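You operate a simulated robot arm through the tools that you are given. There is no shell and no other tool. Be economical: measure what you need, move in short steps, check, and stop when the job is done.

You run a simulated robot arm. Do the job below in one go: nothing can be reset, and whatever is moved stays where it is left.

TASK
Open the top drawer, put both black rubber caps from the top of the boot bench away in the inside of the top drawer, then shut the drawer.

It is judged by the outcome, as a careful person would: the job done as asked, and still so three seconds after it is handed in. It fails if anything else is knocked over, pushed out of place, dropped, spilled or broken. A push-on lid holds only when it is set on centred and level and pressed home; a screw cap is set on level and turned clockwise until tight.

THE ROBOT
A 7-joint arm with a two-finger parallel gripper on a trunk, on a base that drives. Base frame: it is fixed to the floor where the robot stands at the start and does not move with it; the origin is under the middle of the robot, x ahead of it, y to its left, z up. Units: m, degrees, N and s.
With the tool pointing down near the work surface it reaches from about 0.48 to 0.92 m from the robot's upright axis, wherever it stands. Its first joint turns from -115.0 to 115.0 degrees. Places, roughly: top drawer [0.9, 0.1, 0.7]; inside of the top drawer [1, 0.2, 0.7]; black rubber cap [-1.25, 2, 1]. Payload 3.91 kg.
Tool frame: the origin (TCP) lies between the finger pads and is the grasp point; the fingertips stand 0.03 m ahead of it; z points along the fingers, y is the line along which they close. The gripper opens to 0.11 m. The fingers are 0.02 m wide and 0.01 m thick; the gripper's body (0.048 by 0.112 m) begins 0.055 m behind the TCP.
Orientation is that of the tool frame in the base frame, as a unit quaternion [x, y, z, w]. With the fingers straight down and closing along the base's y, the tool's x points along the base's -x, its y along +y and its z along -z.

THE INTERFACE
- The arm moves only by the tool drive_tool. Its arguments are lists of equal length, an entry for each row: "offset": the shift along the tool's x, y, z in m, a list of three; "angular": the turn, a rotation vector about the tool's x, y, z in degrees, a list of three; "fingers": the finger opening in m, from 0 to 0.11. In form: {"offset": [[x, y, z], ...], "angular": [[wx, wy, wz], ...], "fingers": [fingers, ...]}. A call has 1 to 20 rows; each row shifts and turns the commanded pose from where the row before left it, along the tool's axes as they then stand. Rows are played at 5 a second. More than 0.05 m and 8.6 degrees between two rows, or a gripper value outside its range, and nothing of the call is played. A pose out of reach is approached as far as the arm can. The call stops where the force on the tool passes 40 N (or 10 N more than at its start, if that is more) or the arm is blocked; 0.2 s more then pass. The fingers move at their own pace (about 0.153 m/s each) and stop on an object; they squeeze with about 28 N. The grip force told is the motor's: it shows also when the fingers shut on nothing. Time passes only in rows, and 0.2 s behind the last, so rows that do not move let the fingers close. It gives the time, the measured TCP pose, the force on the tool (base axes), the opening and the grip force at its end, in the units of the frame above (readings bear some noise), and new pictures: "views" is both (left out), scene, wrist or none.
- Cameras (640 x 400 px; columns grow to the right, rows downward): "scene" is now at [0.21, 0.1521, 1.2801]; the picture's right is [-0.60, -0.80, 0.00], its down [-0.52, 0.39, -0.76] and it looks along [0.61, -0.46, -0.65] (base axes); focal length 252 px, centre (320, 200). "wrist" rides on the gripper at [-0.036, 0, -0.057] in the tool frame; the picture's right is [0.00, -1.00, 0.00], its down [0.97, 0.00, -0.24] and it looks along [0.24, 0.00, 0.97] (tool axes); focal length 218 px, centre (320, 200). There is no depth. A picture from a camera that has moved, and an enlarged one, comes with that camera's place and axes in the base frame and with its lens.
- move_column(by): slides the trunk up (or, below 0, down) by that many m; the arm and the scene camera ride with it, the base frame stays. It gives what a move gives, with no picture.
- steer(legs): drives the robot by 1 to 6 legs, each [ahead, left, turn to the left] in m, m and degrees, along the robot's own axes; the way and the turn of a leg run together, so that a leg with both is an arc; at most 1.5 m and 180 degrees a leg. The arm and the cameras ride along, it lands a little off, and it stops where it bumps. It gives what a move gives, and a new picture of the scene camera.
- turn_head(pan, tilt): turns the head with the scene camera to pan (to the left, within 80 degrees either way) and tilt (down, from -29 to 69), counted from straight ahead of the robot. It gives what a move gives, and a new picture of the scene camera.
- enlarge(camera, box): a new picture of the part [left, top, right, bottom] of that camera's present view, enlarged. The clock stands still meanwhile.
- job_done(): hands the job in; it is judged then, once.

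Work in short steps. Places have to be worked out from the pictures, the camera data and where the tool is seen: move nearer, look again, correct. Check each grasp and each placing, and mend what went wrong. You have 165 turns and 170 pictures in all, those below and enlarged ones among them. Open the gripper and draw the arm clear of the work before you hand the job in, unless the task says otherwise; then end with one line.

The tools are called after "Emit:" by a JSON object that holds its "api" and its "payload". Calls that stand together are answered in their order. drive_tool: Moves the arm, as the interface text tells. Its arguments: {"type":"object","properties":{"offset":{"type":"array"},"angular":{"type":"array"},"fingers":{"type":"array"},"views":{"type":"string","enum":["both","scene","wrist","none"]}},"required":["offset","angular","fingers"]} The other tools are called the same way: move_column (by) slides the trunk up or down; steer (legs) drives the base; turn_head (pan, tilt) turns the head that bears the scene camera; enlarge (camera, box) takes an enlarged picture of a part of a camera's view; job_done () hands the job in.

At the start:

```text
time_s: 0.0
position: [0.5497, -0.3762, 0.9497]
tool_rot: [0.0, 1.0, 0.001, -0.001]
force: [-0.3, -0.8, 0.0]
gripper_width: 0.11
finger_force: 0.1
trunk travel left (down, up): [-0.625, 0.365]
robot x, y, heading: [-0.0006, 0.0002, 0.0]
head pan, tilt: [-36.7, 40.3]
```

scene: 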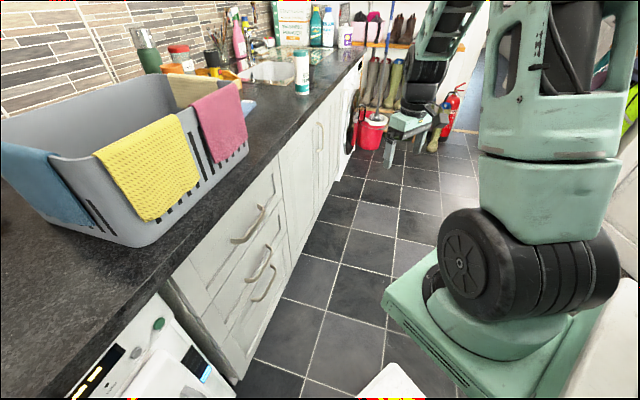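
wrist: 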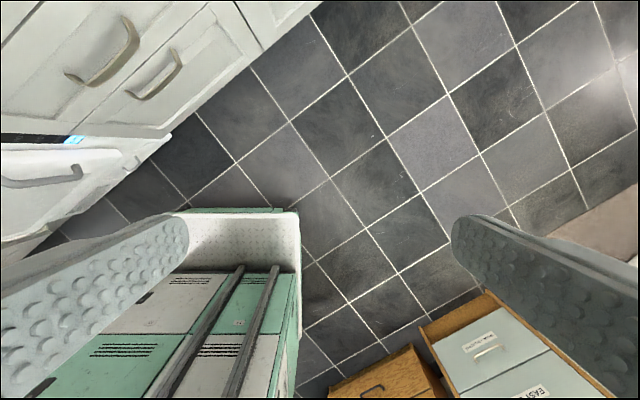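

The drawer handle seems to be near (0.79, 0, 0.7), with the counter running at an angle. I'll turn the head to see the drawer front better.

Emit:
{"api": "turn_head", "payload": {"pan": 0, "tilt": 50}}

Emit:
{"api": "enlarge", "payload": {"camera": "scene", "box": [200, 60, 640, 400]}}

Emit:
{"api": "turn_head", "payload": {"pan": 80, "tilt": 20}}

```text
time_s: 1.0
position: [0.5498, -0.3769, 0.9505]
tool_rot: [0.0, 1.0, 0.0, 0.001]
force: [-0.3, 0.3, -0.3]
gripper_width: 0.1097
finger_force: 0.1
trunk travel left (down, up): [-0.625, 0.365]
robot x, y, heading: [-0.002, 0.0008, 0.2]
head pan, tilt: [0.0, 50.0]
camera scene: at [0.2191, 0.2028, 1.2665], right [0.0, -1.0, 0.0], down [-0.77, 0.0, -0.64], along [0.64, 0.0, -0.77], focal length 252 px, centre (320, 200)
```

scene: 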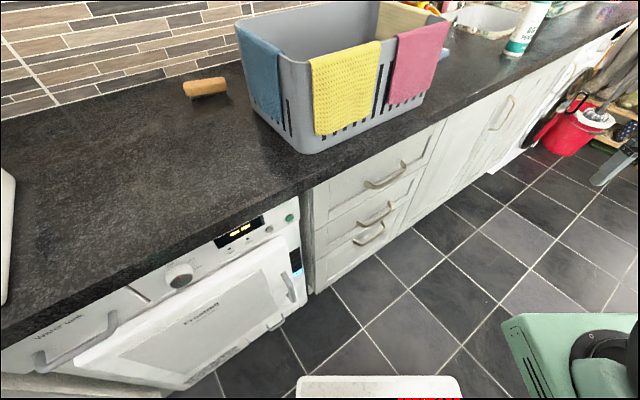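

```text
1.18 times, centred on (420, 230) of scene
camera zoom: at [0.2191, 0.2028, 1.2665], right [0.0, -1.0, 0.0], down [-0.77, 0.0, -0.64], along [0.64, 0.0, -0.77], focal length 296 px, centre (202, 165)
```

zoom: 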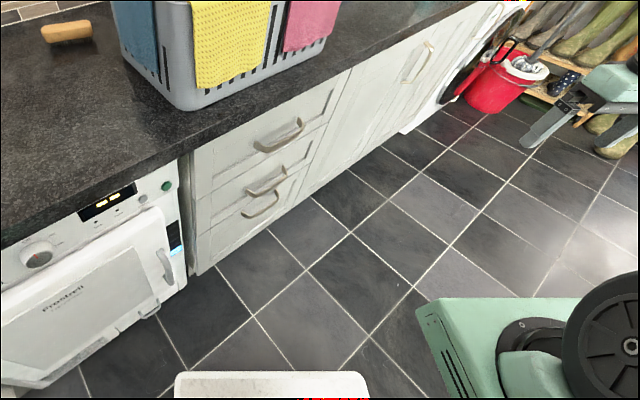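

```text
time_s: 2.6
position: [0.5505, -0.3752, 0.9495]
tool_rot: [0.0, 1.0, 0.0, 0.0]
force: [0.3, 0.3, 0.5]
gripper_width: 0.1099
finger_force: 0.1
trunk travel left (down, up): [-0.625, 0.365]
robot x, y, heading: [-0.0027, -0.001, 0.4]
head pan, tilt: [80.0, 20.0]
camera scene: at [0.1583, 0.2945, 1.312], right [0.98, -0.17, 0.0], down [-0.06, -0.34, -0.94], along [0.16, 0.93, -0.34], focal length 252 px, centre (320, 200)
```

scene: 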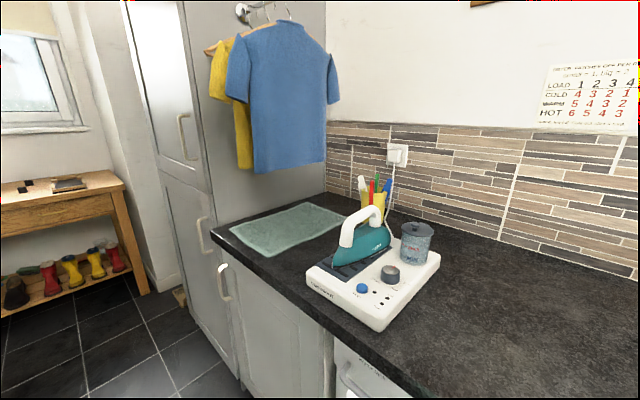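

The bench is at the far left. I'll zoom in on it to find the caps.

Emit:
{"api": "enlarge", "payload": {"camera": "scene", "box": [0, 130, 160, 230]}}

Emit:
{"api": "turn_head", "payload": {"pan": -5, "tilt": 65}}

```text
4.00 times, centred on (80, 180) of scene
camera zoom: at [0.1583, 0.2945, 1.312], right [0.98, -0.17, 0.0], down [-0.06, -0.34, -0.94], along [0.16, 0.93, -0.34], focal length 1008 px, centre (1280, 280)
```

zoom: 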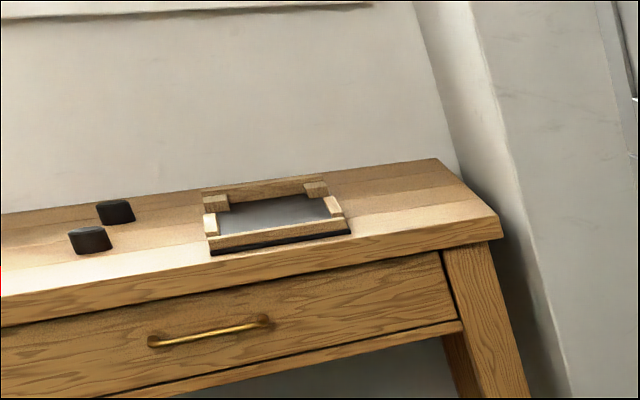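

```text
time_s: 4.2
position: [0.5503, -0.3758, 0.9493]
tool_rot: [0.0, 1.0, 0.0, 0.0]
force: [0.7, 0.9, -0.3]
gripper_width: 0.1101
finger_force: 0.1
trunk travel left (down, up): [-0.625, 0.365]
robot x, y, heading: [-0.002, 0.0035, 0.1]
head pan, tilt: [-5.0, 65.0]
camera scene: at [0.2026, 0.1976, 1.2484], right [-0.09, -1.0, 0.0], down [-0.9, 0.08, -0.42], along [0.42, -0.04, -0.91], focal length 252 px, centre (320, 200)
```

scene: 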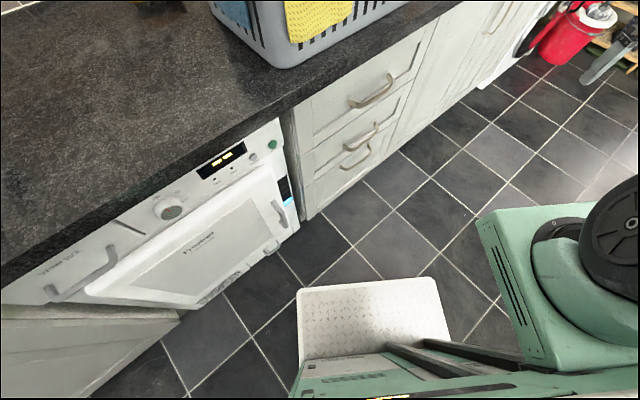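

Two caps stand free on the bench. Before driving I'll check the space to the right of the robot, where the wrist view showed furniture.

Emit:
{"api": "turn_head", "payload": {"pan": -75, "tilt": 50}}

Emit:
{"api": "turn_head", "payload": {"pan": 80, "tilt": 55}}

```text
time_s: 5.6
position: [0.5517, -0.3757, 0.9491]
tool_rot: [0.0, 1.0, 0.0, 0.0]
force: [-0.4, -0.1, 1.0]
gripper_width: 0.1101
finger_force: 0.0
trunk travel left (down, up): [-0.625, 0.365]
robot x, y, heading: [0.0008, -0.002, -0.1]
head pan, tilt: [-75.0, 50.0]
camera scene: at [0.162, 0.1285, 1.2665], right [-0.97, -0.26, 0.0], down [-0.2, 0.74, -0.64], along [0.17, -0.62, -0.77], focal length 252 px, centre (320, 200)
```

scene: 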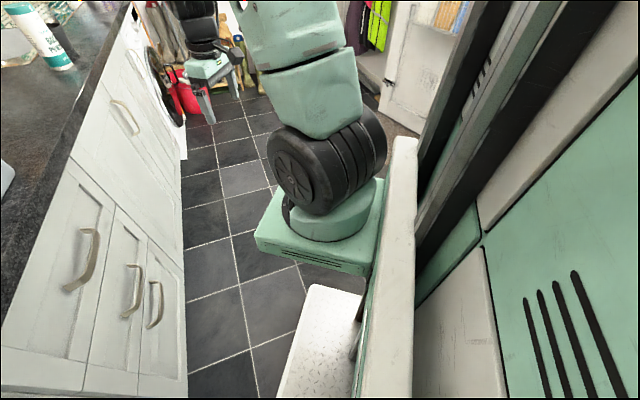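

```text
time_s: 8.0
position: [0.5506, -0.3757, 0.9494]
tool_rot: [-0.001, 1.0, 0.0, 0.0]
force: [1.1, 0.2, -0.3]
gripper_width: 0.1101
finger_force: 0.0
trunk travel left (down, up): [-0.625, 0.365]
robot x, y, heading: [0.0006, -0.003, 0.2]
head pan, tilt: [80.0, 55.0]
camera scene: at [0.1546, 0.2738, 1.26], right [0.98, -0.17, 0.0], down [-0.14, -0.81, -0.57], along [0.1, 0.56, -0.82], focal length 252 px, centre (320, 200)
```

scene: 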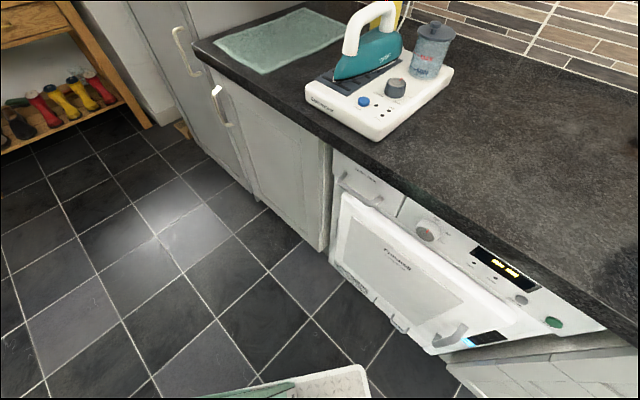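

The way to the right looks clear at least 0.3 m. I'll slide right a little and turn to face the drawer front squarely.

Emit:
{"api": "steer", "payload": {"legs": [[0, -0.33, 0], [0, 0, 36]]}}

Emit:
{"api": "turn_head", "payload": {"pan": -5, "tilt": 45}}

```text
time_s: 11.8
position: [0.665, -0.303, 0.9492]
tool_rot: [-0.314, 0.949, 0.0, 0.0]
force: [-0.7, 0.4, 0.4]
gripper_width: 0.1099
finger_force: 0.1
trunk travel left (down, up): [-0.625, 0.365]
robot x, y, heading: [0.0002, -0.3289, 36.7]
head pan, tilt: [80.0, 55.0]
camera scene: at [-0.0399, -0.0166, 1.26], right [0.89, 0.45, 0.0], down [0.37, -0.73, -0.57], along [-0.26, 0.51, -0.82], focal length 252 px, centre (320, 200)
```

scene: 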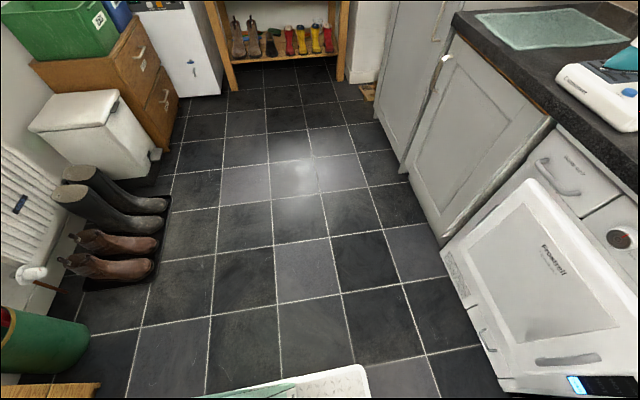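

```text
time_s: 13.4
position: [0.6661, -0.3017, 0.9495]
tool_rot: [-0.314, 0.949, 0.0, -0.001]
force: [0.8, 1.0, 0.6]
gripper_width: 0.1099
finger_force: 0.1
trunk travel left (down, up): [-0.625, 0.365]
robot x, y, heading: [-0.0011, -0.3292, 36.6]
head pan, tilt: [-5.0, 45.0]
camera scene: at [0.0616, -0.0385, 1.2734], right [0.52, -0.85, 0.0], down [-0.6, -0.37, -0.71], along [0.6, 0.37, -0.71], focal length 252 px, centre (320, 200)
```

scene: 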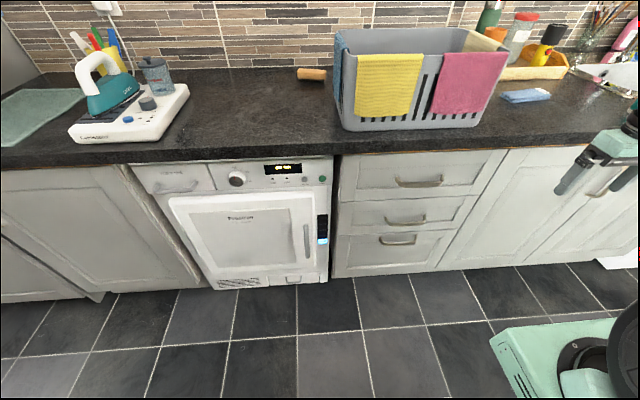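

I have a good view of the drawers. I'll enlarge it to measure the handle and the counter edge.

Emit:
{"api": "enlarge", "payload": {"camera": "scene", "box": [320, 120, 520, 245]}}

```text
3.20 times, centred on (420, 182) of scene
camera zoom: at [0.0616, -0.0385, 1.2734], right [0.52, -0.85, 0.0], down [-0.6, -0.37, -0.71], along [0.6, 0.37, -0.71], focal length 806 px, centre (0, 256)
```

zoom: 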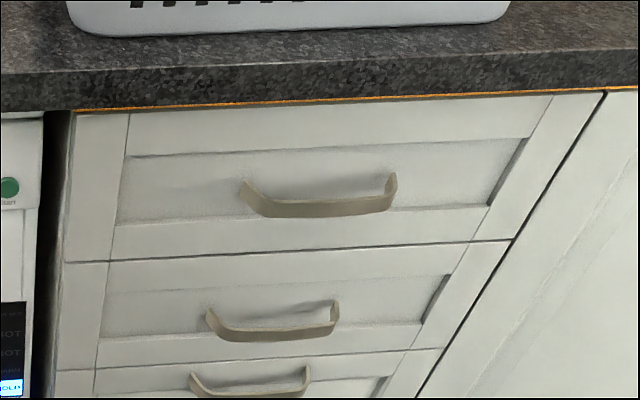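

The handle bar is at about (0.775, 0.006, 0.705), and the front's normal is at about 35°. I'll shift the tool forward a little and tilt it horizontal, pointing at the drawer.

Emit:
{"api": "drive_tool", "payload": {"offset": [[-0.035, 0, 0], [-0.035, 0, 0], [-0.03, 0, 0], [0, 0, 0], [0, 0, 0], [0, 0, 0], [0, 0, 0], [0, 0, 0], [0, 0, 0], [0, 0, 0], [0, 0, 0], [0, 0, 0], [0, 0, 0], [0, 0, 0]], "angular": [[0, 0, 0], [0, 0, 0], [0, 0, 0], [0, -8.18, 0], [0, -8.18, 0], [0, -8.18, 0], [0, -8.18, 0], [0, -8.18, 0], [0, -8.18, 0], [0, -8.18, 0], [0, -8.18, 0], [0, -8.18, 0], [0, -8.18, 0], [0, -8.18, 0]], "fingers": [0.08, 0.08, 0.08, 0.08, 0.08, 0.08, 0.08, 0.08, 0.08, 0.08, 0.08, 0.08, 0.08, 0.08]}}

```text
time_s: 16.4
position: [0.7456, -0.243, 0.9503]
tool_rot: [-0.221, 0.671, 0.222, 0.672]
force: [0.6, 0.1, 0.0]
gripper_width: 0.0799
finger_force: 0.0
trunk travel left (down, up): [-0.625, 0.365]
robot x, y, heading: [0.0025, -0.3246, 36.4]
head pan, tilt: [-5.0, 45.0]
camera scene: at [0.0614, -0.0385, 1.2735], right [0.52, -0.85, 0.0], down [-0.6, -0.37, -0.71], along [0.6, 0.37, -0.71], focal length 252 px, centre (320, 200)
camera wrist: at [0.7016, -0.2775, 0.9855], right [0.6, -0.8, 0.0], down [-0.19, -0.14, -0.97], along [0.78, 0.58, -0.24], focal length 218 px, centre (320, 200)
```

scene: 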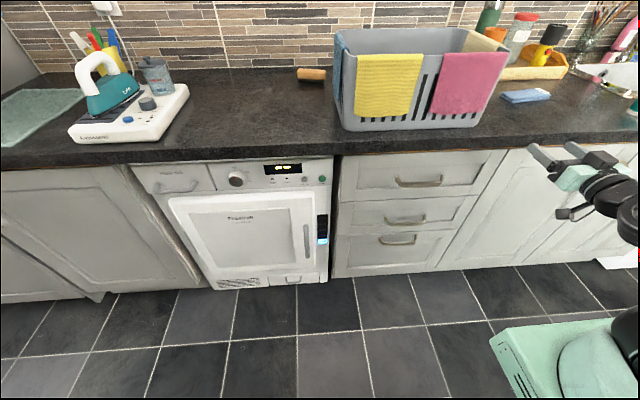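
wrist: 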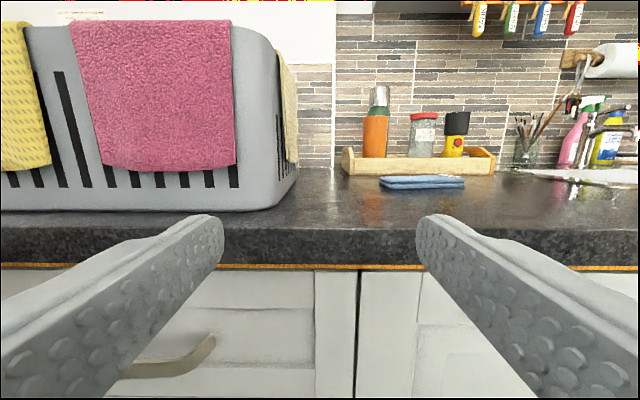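

Next I roll the tool 90° so the fingers close vertically, and lower the trunk to the handle's height.

Emit:
{"api": "drive_tool", "payload": {"offset": [[0, 0, 0], [0, 0, 0], [0, 0, 0], [0, 0, 0], [0, 0, 0], [0, 0, 0], [0, 0, 0], [0, 0, 0], [0, 0, 0], [0, 0, 0], [0, 0, 0]], "angular": [[0, 0, 8.18], [0, 0, 8.18], [0, 0, 8.18], [0, 0, 8.18], [0, 0, 8.18], [0, 0, 8.18], [0, 0, 8.18], [0, 0, 8.18], [0, 0, 8.18], [0, 0, 8.18], [0, 0, 8.18]], "fingers": [0.08, 0.08, 0.08, 0.08, 0.08, 0.08, 0.08, 0.08, 0.08, 0.08, 0.08], "views": "none"}}

Emit:
{"api": "move_column", "payload": {"by": -0.24}}

Emit:
{"api": "drive_tool", "payload": {"offset": [[0.03, 0, 0], [0.04, 0, 0], [0.04, 0, 0], [0.04, 0, 0]], "angular": [[0, 0, 0], [0, 0, 0], [0, 0, 0], [0, 0, 0]], "fingers": [0.08, 0.08, 0.08, 0.08]}}

```text
time_s: 18.8
position: [0.7474, -0.2427, 0.9494]
tool_rot: [0.319, 0.631, 0.633, 0.317]
force: [-0.4, 1.1, 0.8]
gripper_width: 0.08
finger_force: 0.0
trunk travel left (down, up): [-0.625, 0.365]
robot x, y, heading: [0.0015, -0.3268, 36.6]
head pan, tilt: [-5.0, 45.0]
```

```text
time_s: 21.3
position: [0.7465, -0.2437, 0.7091]
tool_rot: [0.318, 0.632, 0.631, 0.318]
force: [0.2, 0.7, 0.0]
gripper_width: 0.0803
finger_force: 0.0
trunk travel left (down, up): [-0.385, 0.605]
robot x, y, heading: [0.0034, -0.3294, 36.6]
head pan, tilt: [-5.0, 45.0]
```

```text
time_s: 22.3
position: [0.6692, -0.1203, 0.7039]
tool_rot: [0.318, 0.632, 0.631, 0.318]
force: [0.0, 0.1, 1.1]
gripper_width: 0.08
finger_force: 0.0
out of reach, approached as far as the arm can: row 4
trunk travel left (down, up): [-0.385, 0.605]
robot x, y, heading: [-0.0003, -0.3308, 36.4]
head pan, tilt: [-5.0, 45.0]
camera scene: at [0.0618, -0.0387, 1.0334], right [0.52, -0.85, 0.0], down [-0.6, -0.37, -0.71], along [0.6, 0.37, -0.71], focal length 252 px, centre (320, 200)
camera wrist: at [0.6462, -0.184, 0.7039], right [0.0, 0.0, -1.0], down [-0.77, 0.64, 0.0], along [0.64, 0.77, 0.0], focal length 218 px, centre (320, 200)
```

scene: 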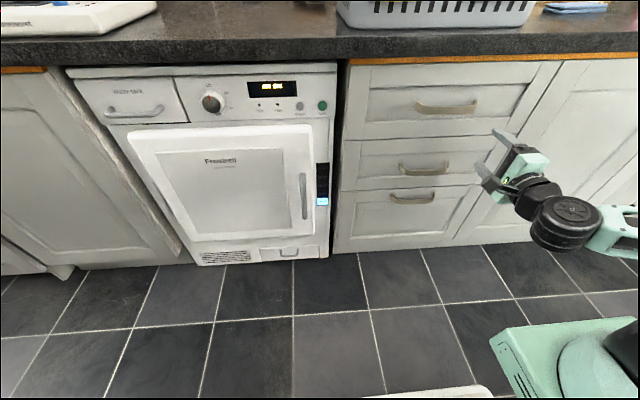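
wrist: 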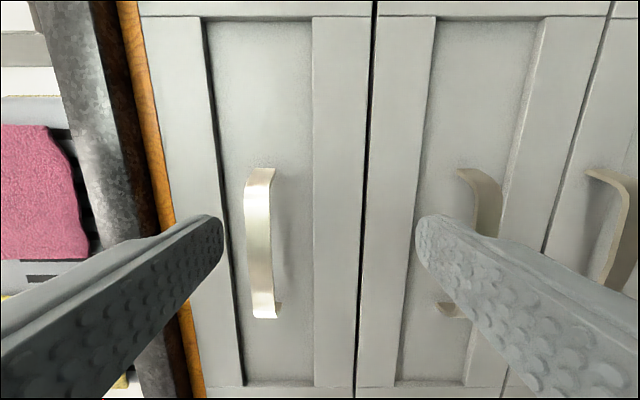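

The handle is actually higher than I judged, at about z 0.76, and 0.14 m ahead. I'll raise the trunk, move forward partway and then sideways to centre on the handle.

Emit:
{"api": "move_column", "payload": {"by": 0.05}}

Emit:
{"api": "drive_tool", "payload": {"offset": [[0, 0, 0.03], [0, 0, 0.03], [0.025, 0, 0], [0.025, 0, 0]], "angular": [[0, -1.5, 0], [0, 0, 0], [0, 0, 0], [0, 0, 0]], "fingers": [0.08, 0.08, 0.08, 0.08]}}

```text
time_s: 23.3
position: [0.6706, -0.1191, 0.7551]
tool_rot: [0.318, 0.631, 0.632, 0.318]
force: [-0.5, 0.9, 0.7]
gripper_width: 0.08
finger_force: 0.0
trunk travel left (down, up): [-0.435, 0.555]
robot x, y, heading: [-0.0007, -0.3259, 36.7]
head pan, tilt: [-5.0, 45.0]
```

```text
time_s: 24.3
position: [0.6901, -0.0443, 0.7542]
tool_rot: [0.327, 0.627, 0.627, 0.327]
force: [-0.3, 0.0, -0.4]
gripper_width: 0.08
finger_force: 0.0
trunk travel left (down, up): [-0.435, 0.555]
robot x, y, heading: [0.001, -0.3304, 36.4]
head pan, tilt: [-5.0, 45.0]
camera scene: at [0.0617, -0.0387, 1.0834], right [0.52, -0.85, 0.0], down [-0.6, -0.37, -0.71], along [0.6, 0.37, -0.71], focal length 252 px, centre (320, 200)
camera wrist: at [0.6649, -0.1072, 0.7536], right [0.0, 0.0, -1.0], down [-0.75, 0.66, 0.0], along [0.66, 0.75, 0.0], focal length 218 px, centre (320, 200)
```

scene: 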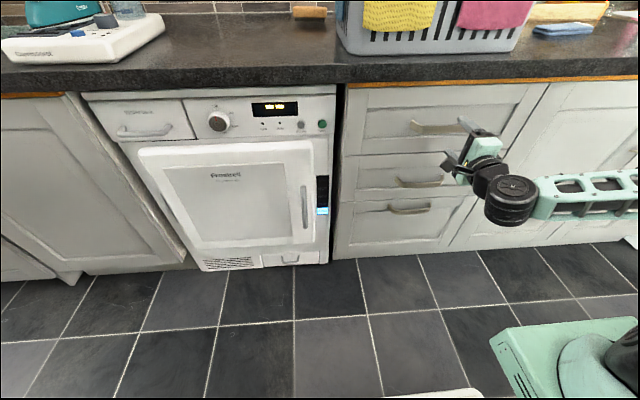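
wrist: 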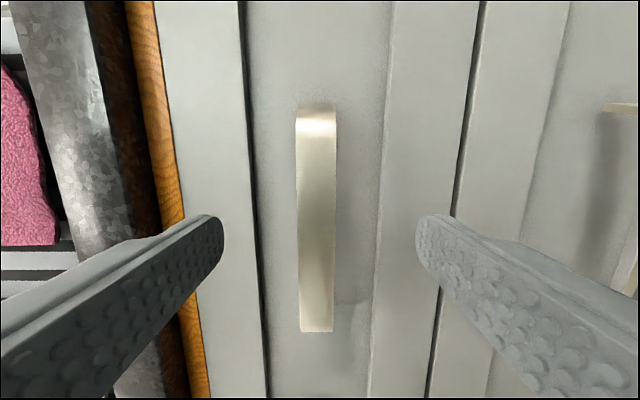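

The handle is now centred, about 0.06 m ahead of the grasp point. I'll narrow the fingers and close in.

Emit:
{"api": "drive_tool", "payload": {"offset": [[0, 0, 0.015], [0, 0, 0.015], [0, 0, 0.015]], "angular": [[0, 0, 0], [0, 0, 0], [0, 0, 0]], "fingers": [0.06, 0.06, 0.06], "views": "wrist"}}

```text
time_s: 25.1
position: [0.7268, -0.0182, 0.7548]
tool_rot: [0.327, 0.627, 0.628, 0.327]
force: [-0.1, 0.3, 0.6]
gripper_width: 0.0601
finger_force: 0.0
trunk travel left (down, up): [-0.435, 0.555]
robot x, y, heading: [-0.0014, -0.3272, 36.9]
head pan, tilt: [-5.0, 45.0]
camera wrist: at [0.7021, -0.0817, 0.7538], right [0.0, 0.0, -1.0], down [-0.75, 0.66, 0.0], along [0.66, 0.75, 0.0], focal length 218 px, centre (320, 200)
```

wrist: 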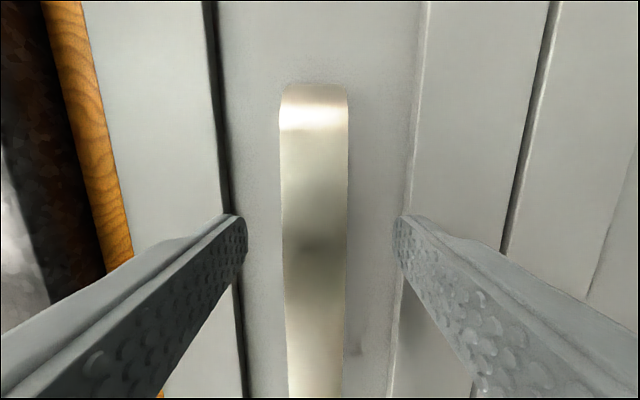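

The handle now seems to lie about at the grasp point. I'll close the fingers on it.

Emit:
{"api": "drive_tool", "payload": {"offset": [[0, 0, 0.006], [0, 0, 0], [0, 0, 0], [0, 0, 0]], "angular": [[0, 0, 0], [0, 0, 0], [0, 0, 0], [0, 0, 0]], "fingers": [0.05, 0, 0, 0]}}

```text
time_s: 26.1
position: [0.7317, -0.0147, 0.7567]
tool_rot: [0.326, 0.627, 0.628, 0.326]
force: [0.7, 1.4, 16.4]
gripper_width: 0.0196
finger_force: 44.5
trunk travel left (down, up): [-0.435, 0.555]
robot x, y, heading: [-0.0009, -0.3265, 36.6]
head pan, tilt: [-5.0, 45.0]
camera scene: at [0.0612, -0.0388, 1.0837], right [0.52, -0.85, 0.0], down [-0.6, -0.37, -0.71], along [0.6, 0.37, -0.71], focal length 252 px, centre (320, 200)
camera wrist: at [0.7064, -0.0778, 0.7552], right [0.0, 0.0, -1.0], down [-0.75, 0.66, 0.0], along [0.66, 0.75, 0.0], focal length 218 px, centre (320, 200)
```

scene: 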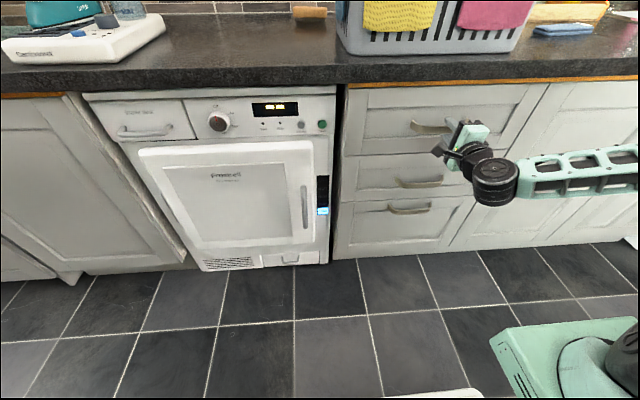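
wrist: 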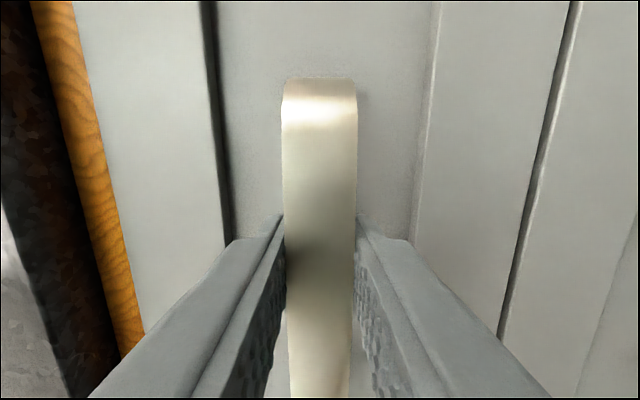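

The handle is gripped (0.0196 m). I'll pull straight out with the arm in small steps, easing up a touch to relieve the vertical force.

Emit:
{"api": "drive_tool", "payload": {"offset": [[0, 0.002, -0.01], [0, 0, -0.02], [0, 0, -0.02], [0, 0, -0.02], [0, 0, -0.02]], "angular": [[0, 0, 0], [0, 0, 0], [0, 0, 0], [0, 0, 0], [0, 0, 0]], "fingers": [0, 0, 0, 0, 0], "views": "scene"}}

```text
time_s: 27.3
position: [0.6589, -0.0672, 0.7555]
tool_rot: [0.326, 0.628, 0.627, 0.326]
force: [4.8, -6.2, 8.0]
gripper_width: 0.0197
finger_force: 45.2
trunk travel left (down, up): [-0.435, 0.555]
robot x, y, heading: [0.0023, -0.3281, 36.8]
head pan, tilt: [-5.0, 45.0]
camera scene: at [0.0616, -0.0389, 1.0834], right [0.52, -0.85, 0.0], down [-0.6, -0.37, -0.71], along [0.6, 0.37, -0.71], focal length 252 px, centre (320, 200)
```

scene: 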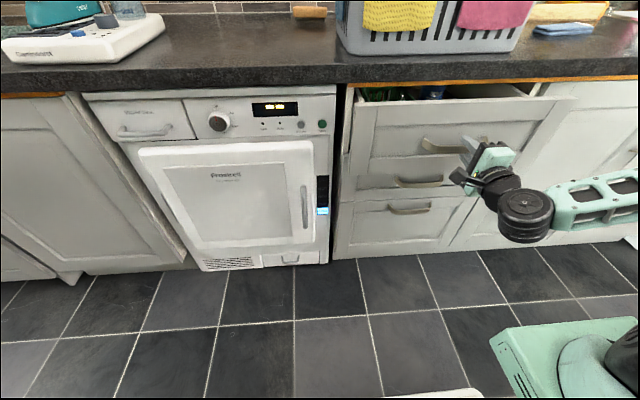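

The drawer slides smoothly. I keep pulling, with a slight correction for the sideways force.

Emit:
{"api": "drive_tool", "payload": {"offset": [[-0.001, 0, -0.02], [0, 0, -0.02], [-0.001, 0, -0.02], [0, 0, -0.02], [0, 0, -0.02]], "angular": [[0, 0, 0], [0, 0, 0], [0, 0, 0], [0, 0, 0], [0, 0, 0]], "fingers": [0, 0, 0, 0, 0], "views": "scene"}}

```text
time_s: 27.8
position: [0.6533, -0.0713, 0.7571]
tool_rot: [0.32, 0.622, 0.635, 0.326]
force: [0.7, 1.1, 12.6]
gripper_width: 0.0199
finger_force: 45.1
out of reach, approached as far as the arm can: row 1, 2
trunk travel left (down, up): [-0.435, 0.555]
robot x, y, heading: [0.0054, -0.3273, 36.5]
head pan, tilt: [-5.0, 45.0]
stopped in row 2: the force on the tool passed its limit (the readings are from after the stop); the commanded pose is now the measured one
camera scene: at [0.0611, -0.0386, 1.0833], right [0.52, -0.85, 0.0], down [-0.6, -0.37, -0.71], along [0.6, 0.37, -0.71], focal length 252 px, centre (320, 200)
```

scene: 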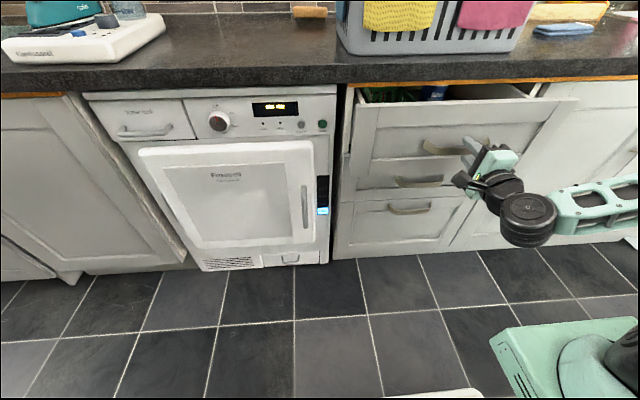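

The arm has reached its inward limit, so I'll pull by driving the base back gently.

Emit:
{"api": "steer", "payload": {"legs": [[-0.1, 0, 0]]}}

```text
time_s: 28.9
position: [0.5718, -0.1296, 0.7565]
tool_rot: [0.319, 0.623, 0.636, 0.325]
force: [-6.0, 11.4, 25.3]
gripper_width: 0.0201
finger_force: 45.2
trunk travel left (down, up): [-0.435, 0.555]
robot x, y, heading: [-0.0832, -0.3882, 36.7]
head pan, tilt: [-5.0, 45.0]
camera scene: at [-0.0199, -0.0979, 1.0836], right [0.52, -0.85, 0.0], down [-0.6, -0.37, -0.71], along [0.6, 0.37, -0.71], focal length 252 px, centre (320, 200)
```

scene: 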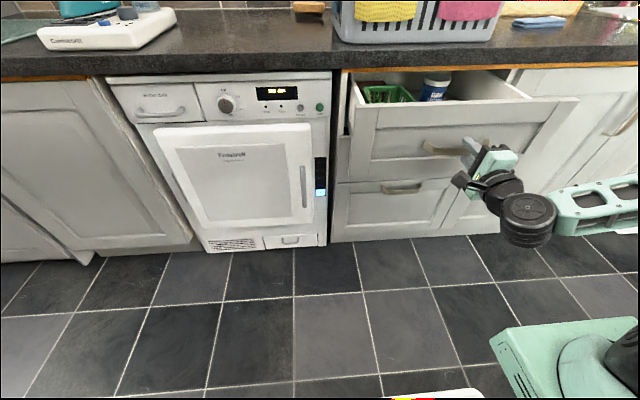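

The drawer is out about 0.2 m, and the inside holds a green basket and a jar. I'll pull 0.08 m more.

Emit:
{"api": "steer", "payload": {"legs": [[-0.08, 0.002, 0]]}}

```text
time_s: 30.0
position: [0.5083, -0.1776, 0.7558]
tool_rot: [0.32, 0.623, 0.635, 0.325]
force: [5.1, -3.9, 13.1]
gripper_width: 0.0197
finger_force: 44.8
trunk travel left (down, up): [-0.435, 0.555]
robot x, y, heading: [-0.1452, -0.4336, 36.2]
head pan, tilt: [-5.0, 45.0]
camera scene: at [-0.0847, -0.1444, 1.0835], right [0.52, -0.85, 0.0], down [-0.6, -0.37, -0.71], along [0.6, 0.37, -0.71], focal length 252 px, centre (320, 200)
```

scene: 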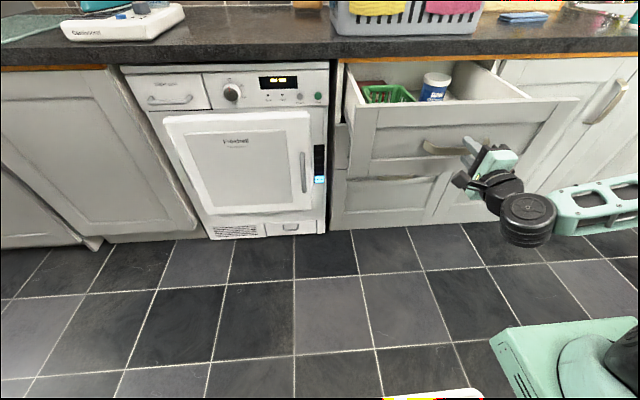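

The drawer is open about 0.28 m, enough room. I'll release the handle and back away.

Emit:
{"api": "drive_tool", "payload": {"offset": [[0, 0, 0], [0, 0, 0]], "angular": [[0, 0, 0], [0, 0, 0]], "fingers": [0.06, 0.06], "views": "wrist"}}

Emit:
{"api": "steer", "payload": {"legs": [[-0.1, 0, 0]]}}

Emit:
{"api": "move_column", "payload": {"by": 0.43}}

Emit:
{"api": "turn_head", "payload": {"pan": 0, "tilt": 55}}

```text
time_s: 30.6
position: [0.508, -0.1772, 0.7561]
tool_rot: [0.319, 0.624, 0.635, 0.326]
force: [-0.3, 0.1, 0.7]
gripper_width: 0.0598
finger_force: 0.2
trunk travel left (down, up): [-0.435, 0.555]
robot x, y, heading: [-0.1463, -0.4328, 36.7]
head pan, tilt: [-5.0, 45.0]
camera wrist: at [0.483, -0.2397, 0.754], right [0.02, 0.01, -1.0], down [-0.76, 0.65, 0.0], along [0.65, 0.76, 0.02], focal length 218 px, centre (320, 200)
```

wrist: 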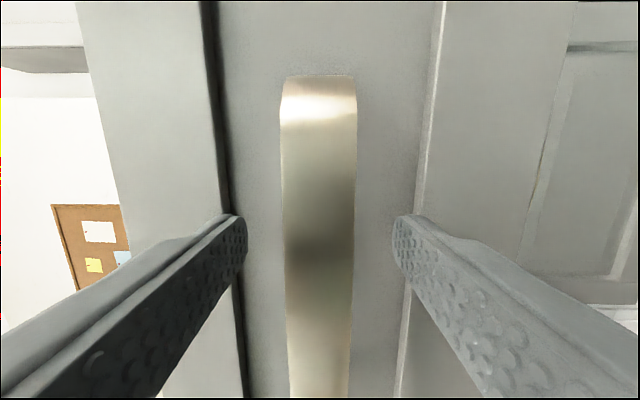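

```text
time_s: 31.7
position: [0.4276, -0.2361, 0.7552]
tool_rot: [0.32, 0.624, 0.635, 0.325]
force: [-0.5, 0.7, 1.3]
gripper_width: 0.0599
finger_force: 0.0
trunk travel left (down, up): [-0.435, 0.555]
robot x, y, heading: [-0.2257, -0.4942, 36.6]
head pan, tilt: [-5.0, 45.0]
camera scene: at [-0.1649, -0.2039, 1.0834], right [0.52, -0.85, 0.0], down [-0.6, -0.37, -0.71], along [0.6, 0.37, -0.71], focal length 252 px, centre (320, 200)
```

scene: 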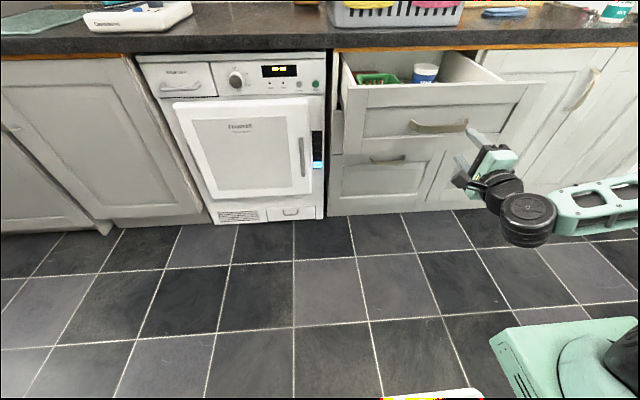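

```text
refused: 0.43 is not a number from -0.4 to 0.4
```

```text
time_s: 32.4
position: [0.4256, -0.2367, 0.7557]
tool_rot: [0.319, 0.623, 0.635, 0.326]
force: [0.4, -0.7, -0.3]
gripper_width: 0.0602
finger_force: 0.1
trunk travel left (down, up): [-0.435, 0.555]
robot x, y, heading: [-0.2292, -0.4935, 36.7]
head pan, tilt: [0.0, 55.0]
camera scene: at [-0.1762, -0.2035, 1.07], right [0.6, -0.8, 0.0], down [-0.66, -0.49, -0.57], along [0.46, 0.34, -0.82], focal length 252 px, centre (320, 200)
```

scene: 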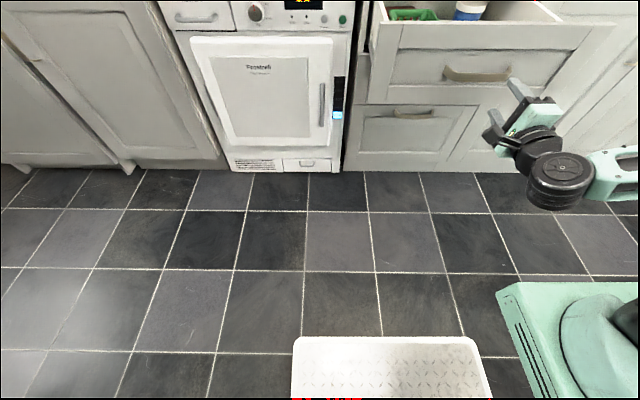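

The handle is clear. I'll raise the trunk and bring the tool back to pointing straight down.

Emit:
{"api": "move_column", "payload": {"by": 0.4}}

Emit:
{"api": "drive_tool", "payload": {"offset": [[0, 0, 0], [0, 0, 0], [0, 0, 0], [0, 0, 0], [0, 0, 0], [0, 0, 0], [0, 0, 0], [0, 0, 0], [0, 0, 0], [0, 0, 0], [0, 0, 0]], "angular": [[0, 0, -8.18], [0, 0, -8.18], [0, 0, -8.18], [0, 0, -8.18], [0, 0, -8.18], [0, 0, -8.18], [0, 0, -8.18], [0, 0, -8.18], [0, 0, -8.18], [0, 0, -8.18], [0, 0, -8.18]], "fingers": [0.08, 0.08, 0.08, 0.08, 0.08, 0.08, 0.08, 0.08, 0.08, 0.08, 0.08], "views": "none"}}

Emit:
{"api": "drive_tool", "payload": {"offset": [[0, 0, 0], [0, 0, 0], [0, 0, 0], [0, 0, 0], [0, 0, 0], [0, 0, 0], [0, 0, 0], [0, 0, 0], [0, 0, 0], [0, 0, 0], [0, 0, 0]], "angular": [[0, 8.18, 0], [0, 8.18, 0], [0, 8.18, 0], [0, 8.18, 0], [0, 8.18, 0], [0, 8.18, 0], [0, 8.18, 0], [0, 8.18, 0], [0, 8.18, 0], [0, 8.18, 0], [0, 8.18, 0]], "fingers": [0.08, 0.08, 0.08, 0.08, 0.08, 0.08, 0.08, 0.08, 0.08, 0.08, 0.08]}}

```text
time_s: 36.3
position: [0.4259, -0.2366, 1.1548]
tool_rot: [0.32, 0.623, 0.635, 0.325]
force: [0.2, 0.3, 0.7]
gripper_width: 0.06
finger_force: 0.1
trunk travel left (down, up): [-0.835, 0.155]
robot x, y, heading: [-0.2249, -0.496, 36.7]
head pan, tilt: [0.0, 55.0]
```

```text
time_s: 38.7
position: [0.427, -0.2358, 1.1542]
tool_rot: [-0.215, 0.666, 0.218, 0.68]
force: [0.3, -1.0, -0.6]
gripper_width: 0.0802
finger_force: 0.1
trunk travel left (down, up): [-0.835, 0.155]
robot x, y, heading: [-0.2268, -0.4913, 36.9]
head pan, tilt: [0.0, 55.0]
```

```text
time_s: 41.1
position: [0.4347, -0.2323, 1.1539]
tool_rot: [-0.307, 0.952, 0.003, 0.008]
force: [-0.4, 0.0, 0.2]
gripper_width: 0.0801
finger_force: 0.0
out of reach, approached as far as the arm can: row 1
trunk travel left (down, up): [-0.835, 0.155]
robot x, y, heading: [-0.2269, -0.4977, 36.5]
head pan, tilt: [0.0, 55.0]
camera scene: at [-0.1765, -0.2037, 1.47], right [0.6, -0.8, 0.0], down [-0.66, -0.49, -0.57], along [0.46, 0.34, -0.82], focal length 252 px, centre (320, 200)
camera wrist: at [0.4642, -0.2129, 1.2104], right [0.58, -0.81, 0.0], down [-0.79, -0.57, 0.22], along [-0.18, -0.13, -0.97], focal length 218 px, centre (320, 200)
```

scene: 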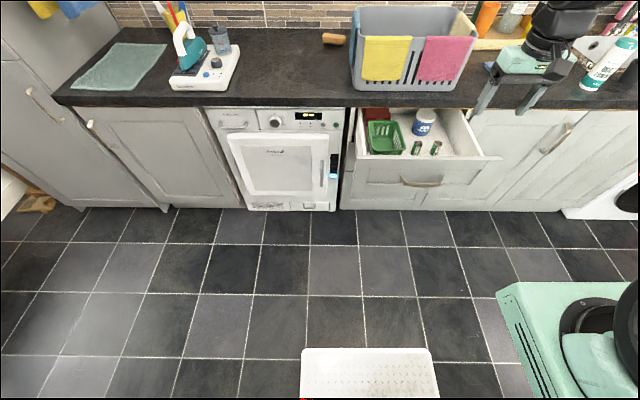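
wrist: 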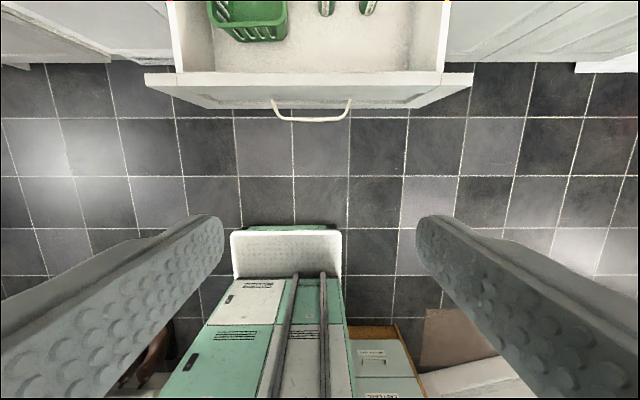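

The drawer has free space on its right side. Now I drive to the bench: strafe left along the aisle, turn to face it, and go ahead.

Emit:
{"api": "steer", "payload": {"legs": [[0.1, 0.5, 0], [0, 0, 89.3], [0.9, -0.3, 0]]}}

Emit:
{"api": "turn_head", "payload": {"pan": -10, "tilt": 35}}

```text
time_s: 52.4
position: [-0.9907, 1.5354, 1.1527]
tool_rot: [0.888, -0.459, -0.009, -0.004]
force: [-0.4, 0.1, 0.3]
gripper_width: 0.0798
finger_force: 0.0
trunk travel left (down, up): [-0.835, 0.155]
robot x, y, heading: [-0.7364, 0.8693, 126.1]
head pan, tilt: [0.0, 55.0]
camera scene: at [-1.0245, 0.9219, 1.47], right [0.81, 0.59, 0.0], down [0.49, -0.66, -0.57], along [-0.34, 0.46, -0.82], focal length 252 px, centre (320, 200)
```

scene: 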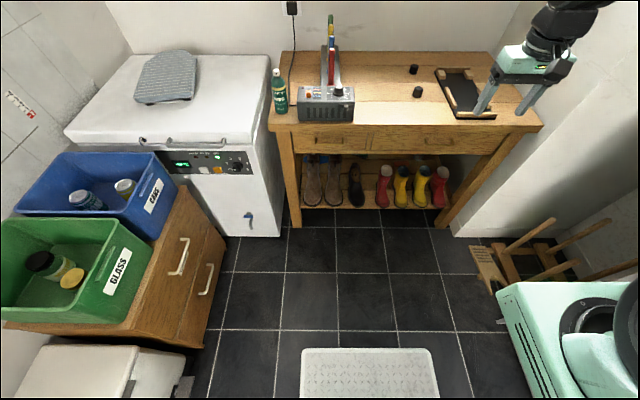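

```text
time_s: 53.2
position: [-0.9896, 1.5355, 1.1533]
tool_rot: [0.888, -0.459, -0.009, -0.004]
force: [-0.1, 0.5, 0.1]
gripper_width: 0.0801
finger_force: 0.2
trunk travel left (down, up): [-0.835, 0.155]
robot x, y, heading: [-0.7319, 0.874, 126.4]
head pan, tilt: [-10.0, 35.0]
camera scene: at [-1.0209, 0.9428, 1.4981], right [0.9, 0.44, 0.0], down [0.26, -0.51, -0.82], along [-0.36, 0.73, -0.57], focal length 252 px, centre (320, 200)
```

scene: 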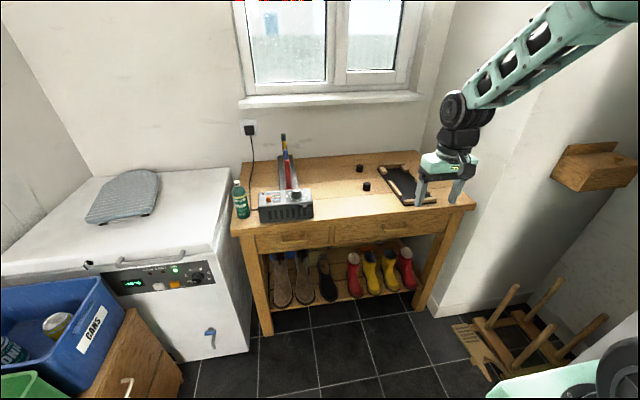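

The bench is straight ahead. I estimate the near cap is about 0.43 m further forward than the tool, so I'll drive ahead 0.3 m and look through the wrist camera.

Emit:
{"api": "steer", "payload": {"legs": [[0.3, 0, 0]]}}

Emit:
{"api": "drive_tool", "payload": {"offset": [[-0.04, 0, 0]], "angular": [[0, 0, 0]], "fingers": [0.08]}}

```text
time_s: 55.3
position: [-1.1702, 1.7769, 1.1535]
tool_rot: [0.889, -0.458, -0.009, -0.005]
force: [-0.2, -0.2, 0.4]
gripper_width: 0.0802
finger_force: 0.0
trunk travel left (down, up): [-0.835, 0.155]
robot x, y, heading: [-0.9078, 1.114, 126.4]
head pan, tilt: [-10.0, 35.0]
camera scene: at [-1.1986, 1.1833, 1.4982], right [0.9, 0.45, 0.0], down [0.26, -0.51, -0.82], along [-0.36, 0.73, -0.57], focal length 252 px, centre (320, 200)
```

scene: 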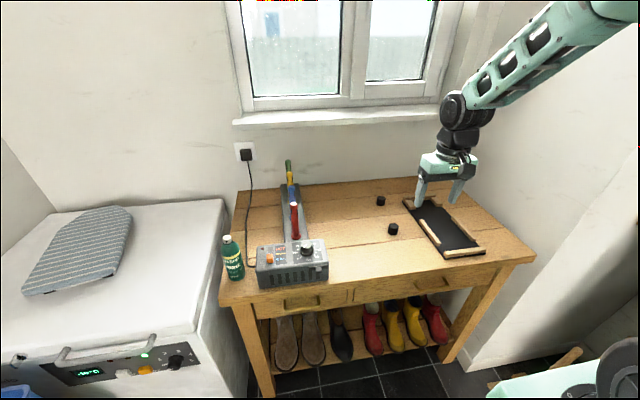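

```text
time_s: 55.7
position: [-1.1926, 1.8079, 1.1535]
tool_rot: [0.889, -0.458, -0.01, -0.005]
force: [1.2, -0.3, 0.1]
gripper_width: 0.0797
finger_force: 0.0
trunk travel left (down, up): [-0.835, 0.155]
robot x, y, heading: [-0.9082, 1.11, 126.3]
head pan, tilt: [-10.0, 35.0]
camera scene: at [-1.1983, 1.183, 1.4983], right [0.9, 0.45, 0.0], down [0.26, -0.51, -0.82], along [-0.36, 0.73, -0.57], focal length 252 px, centre (320, 200)
camera wrist: at [-1.2117, 1.8362, 1.2111], right [0.81, 0.58, 0.0], down [0.57, -0.79, 0.22], along [0.13, -0.18, -0.98], focal length 218 px, centre (320, 200)
```

scene: 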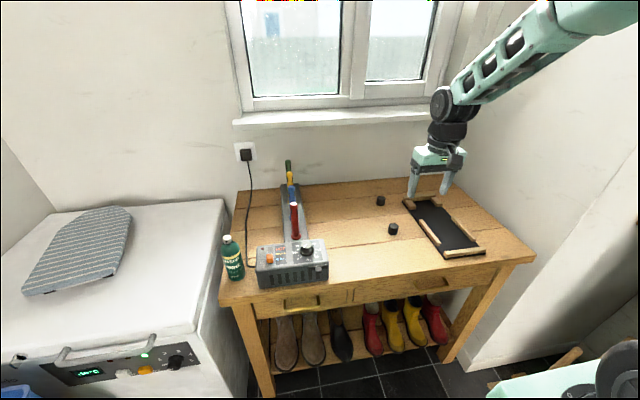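
wrist: 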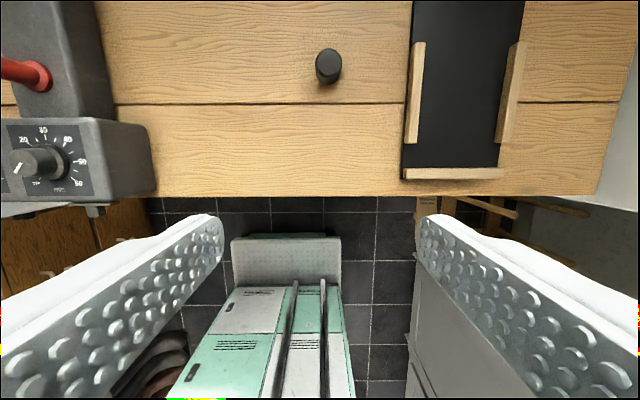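

By triangulation the near cap is at about (-1.265, 1.932, 0.877), with the bench top at about 0.86. I'll move above it and go partway down.

Emit:
{"api": "drive_tool", "payload": {"offset": [[-0.048, -0.005, 0], [-0.048, -0.005, 0], [-0.046, -0.005, 0], [0, 0, 0.05], [0, 0, 0.05], [0, 0, 0.05], [0, 0, 0.03]], "angular": [[0, 0, 0], [0, 0, 0], [0, 0, 0], [0, 0, 0], [0, 0, 0], [0, 0, 0], [0, 0, 0]], "fingers": [0.08, 0.08, 0.08, 0.08, 0.08, 0.08, 0.08]}}

```text
time_s: 57.3
position: [-1.2649, 1.9372, 0.9761]
tool_rot: [0.889, -0.458, -0.009, -0.005]
force: [0.2, 0.5, 0.8]
gripper_width: 0.0801
finger_force: 0.1
trunk travel left (down, up): [-0.835, 0.155]
robot x, y, heading: [-0.9114, 1.1166, 126.5]
head pan, tilt: [-10.0, 35.0]
camera scene: at [-1.1986, 1.1832, 1.4983], right [0.9, 0.45, 0.0], down [0.26, -0.51, -0.82], along [-0.36, 0.73, -0.57], focal length 252 px, centre (320, 200)
camera wrist: at [-1.2842, 1.9639, 1.0339], right [0.81, 0.58, 0.0], down [0.57, -0.79, 0.22], along [0.13, -0.18, -0.98], focal length 218 px, centre (320, 200)
```

scene: 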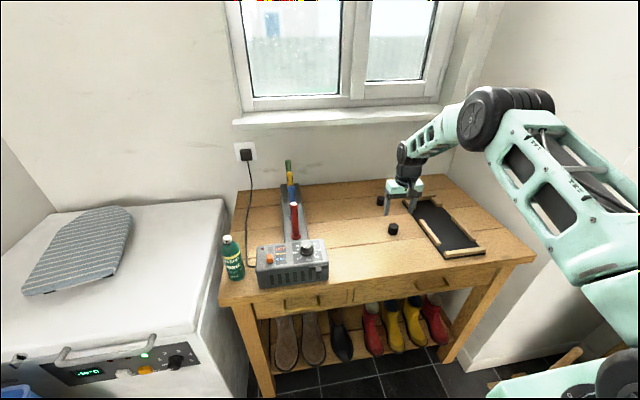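
wrist: 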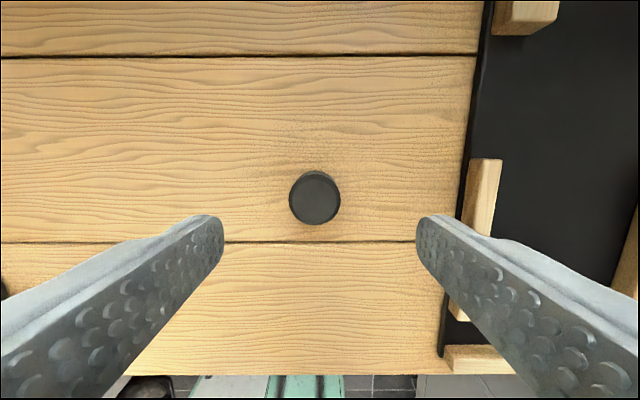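

The cap is directly under the grasp point. I'll descend and grip it with the fingertips just above the bench top.

Emit:
{"api": "drive_tool", "payload": {"offset": [[0, 0.003, 0.04], [0, 0, 0.02], [0, 0, 0.019], [0, 0, 0], [0, 0, 0], [0, 0, 0], [0, 0, 0]], "angular": [[0, 0, 0], [0, 0, 0], [0, 0, 0], [0, 0, 0], [0, 0, 0], [0, 0, 0], [0, 0, 0]], "fingers": [0.08, 0.08, 0.08, 0.02, 0.02, 0.02, 0.02]}}

```text
time_s: 58.9
position: [-1.2692, 1.9355, 0.8987]
tool_rot: [0.889, -0.458, -0.008, -0.004]
force: [-0.3, 0.1, -0.1]
gripper_width: 0.0364
finger_force: 27.6
trunk travel left (down, up): [-0.835, 0.155]
robot x, y, heading: [-0.911, 1.1124, 126.7]
head pan, tilt: [-10.0, 35.0]
camera scene: at [-1.1987, 1.1834, 1.4982], right [0.9, 0.45, 0.0], down [0.26, -0.51, -0.82], along [-0.36, 0.73, -0.57], focal length 252 px, centre (320, 200)
camera wrist: at [-1.2884, 1.9633, 0.9555], right [0.81, 0.58, 0.0], down [0.57, -0.79, 0.22], along [0.13, -0.18, -0.98], focal length 218 px, centre (320, 200)
```

scene: 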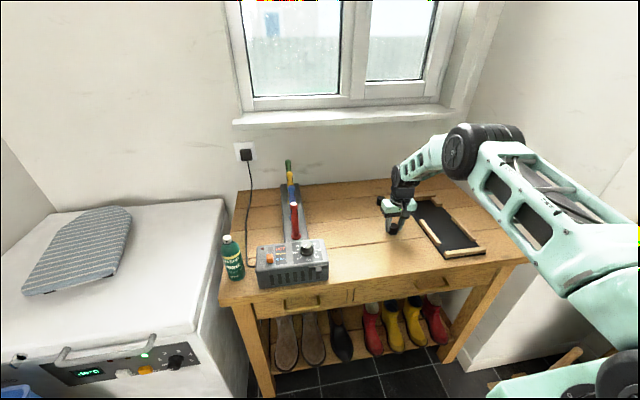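
wrist: 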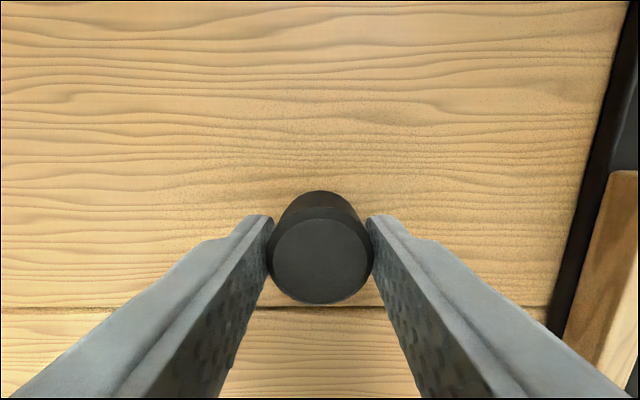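

The cap is gripped at 0.036 m. I'll lift it and draw the arm back for the drive.

Emit:
{"api": "drive_tool", "payload": {"offset": [[0, 0, -0.03], [0, 0, -0.05], [0, 0, -0.05], [0, 0, -0.05], [0, 0, -0.05], [0.04, 0, 0], [0.04, 0, 0], [0.04, 0, 0], [0.04, 0, 0]], "angular": [[0, 0, 0], [0, 0, 0], [0, 0, 0], [0, 0, 0], [0, 0, 0], [0, 0, 0], [0, 0, 0], [0, 0, 0], [0, 0, 0]], "fingers": [0.02, 0.02, 0.02, 0.02, 0.02, 0.02, 0.02, 0.02, 0.02], "views": "wrist"}}

```text
time_s: 60.9
position: [-1.172, 1.8011, 1.1247]
tool_rot: [0.889, -0.458, -0.01, -0.005]
force: [-0.7, 0.0, -0.1]
gripper_width: 0.0365
finger_force: 27.7
trunk travel left (down, up): [-0.835, 0.155]
robot x, y, heading: [-0.9108, 1.1128, 126.5]
head pan, tilt: [-10.0, 35.0]
camera wrist: at [-1.1914, 1.8284, 1.1817], right [0.81, 0.58, 0.0], down [0.57, -0.79, 0.22], along [0.13, -0.18, -0.98], focal length 218 px, centre (320, 200)
```

wrist: 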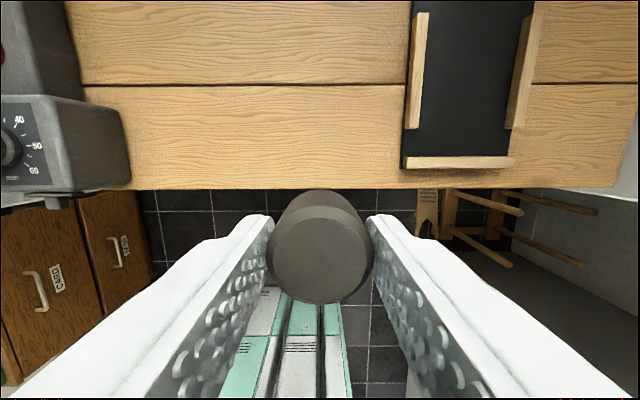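

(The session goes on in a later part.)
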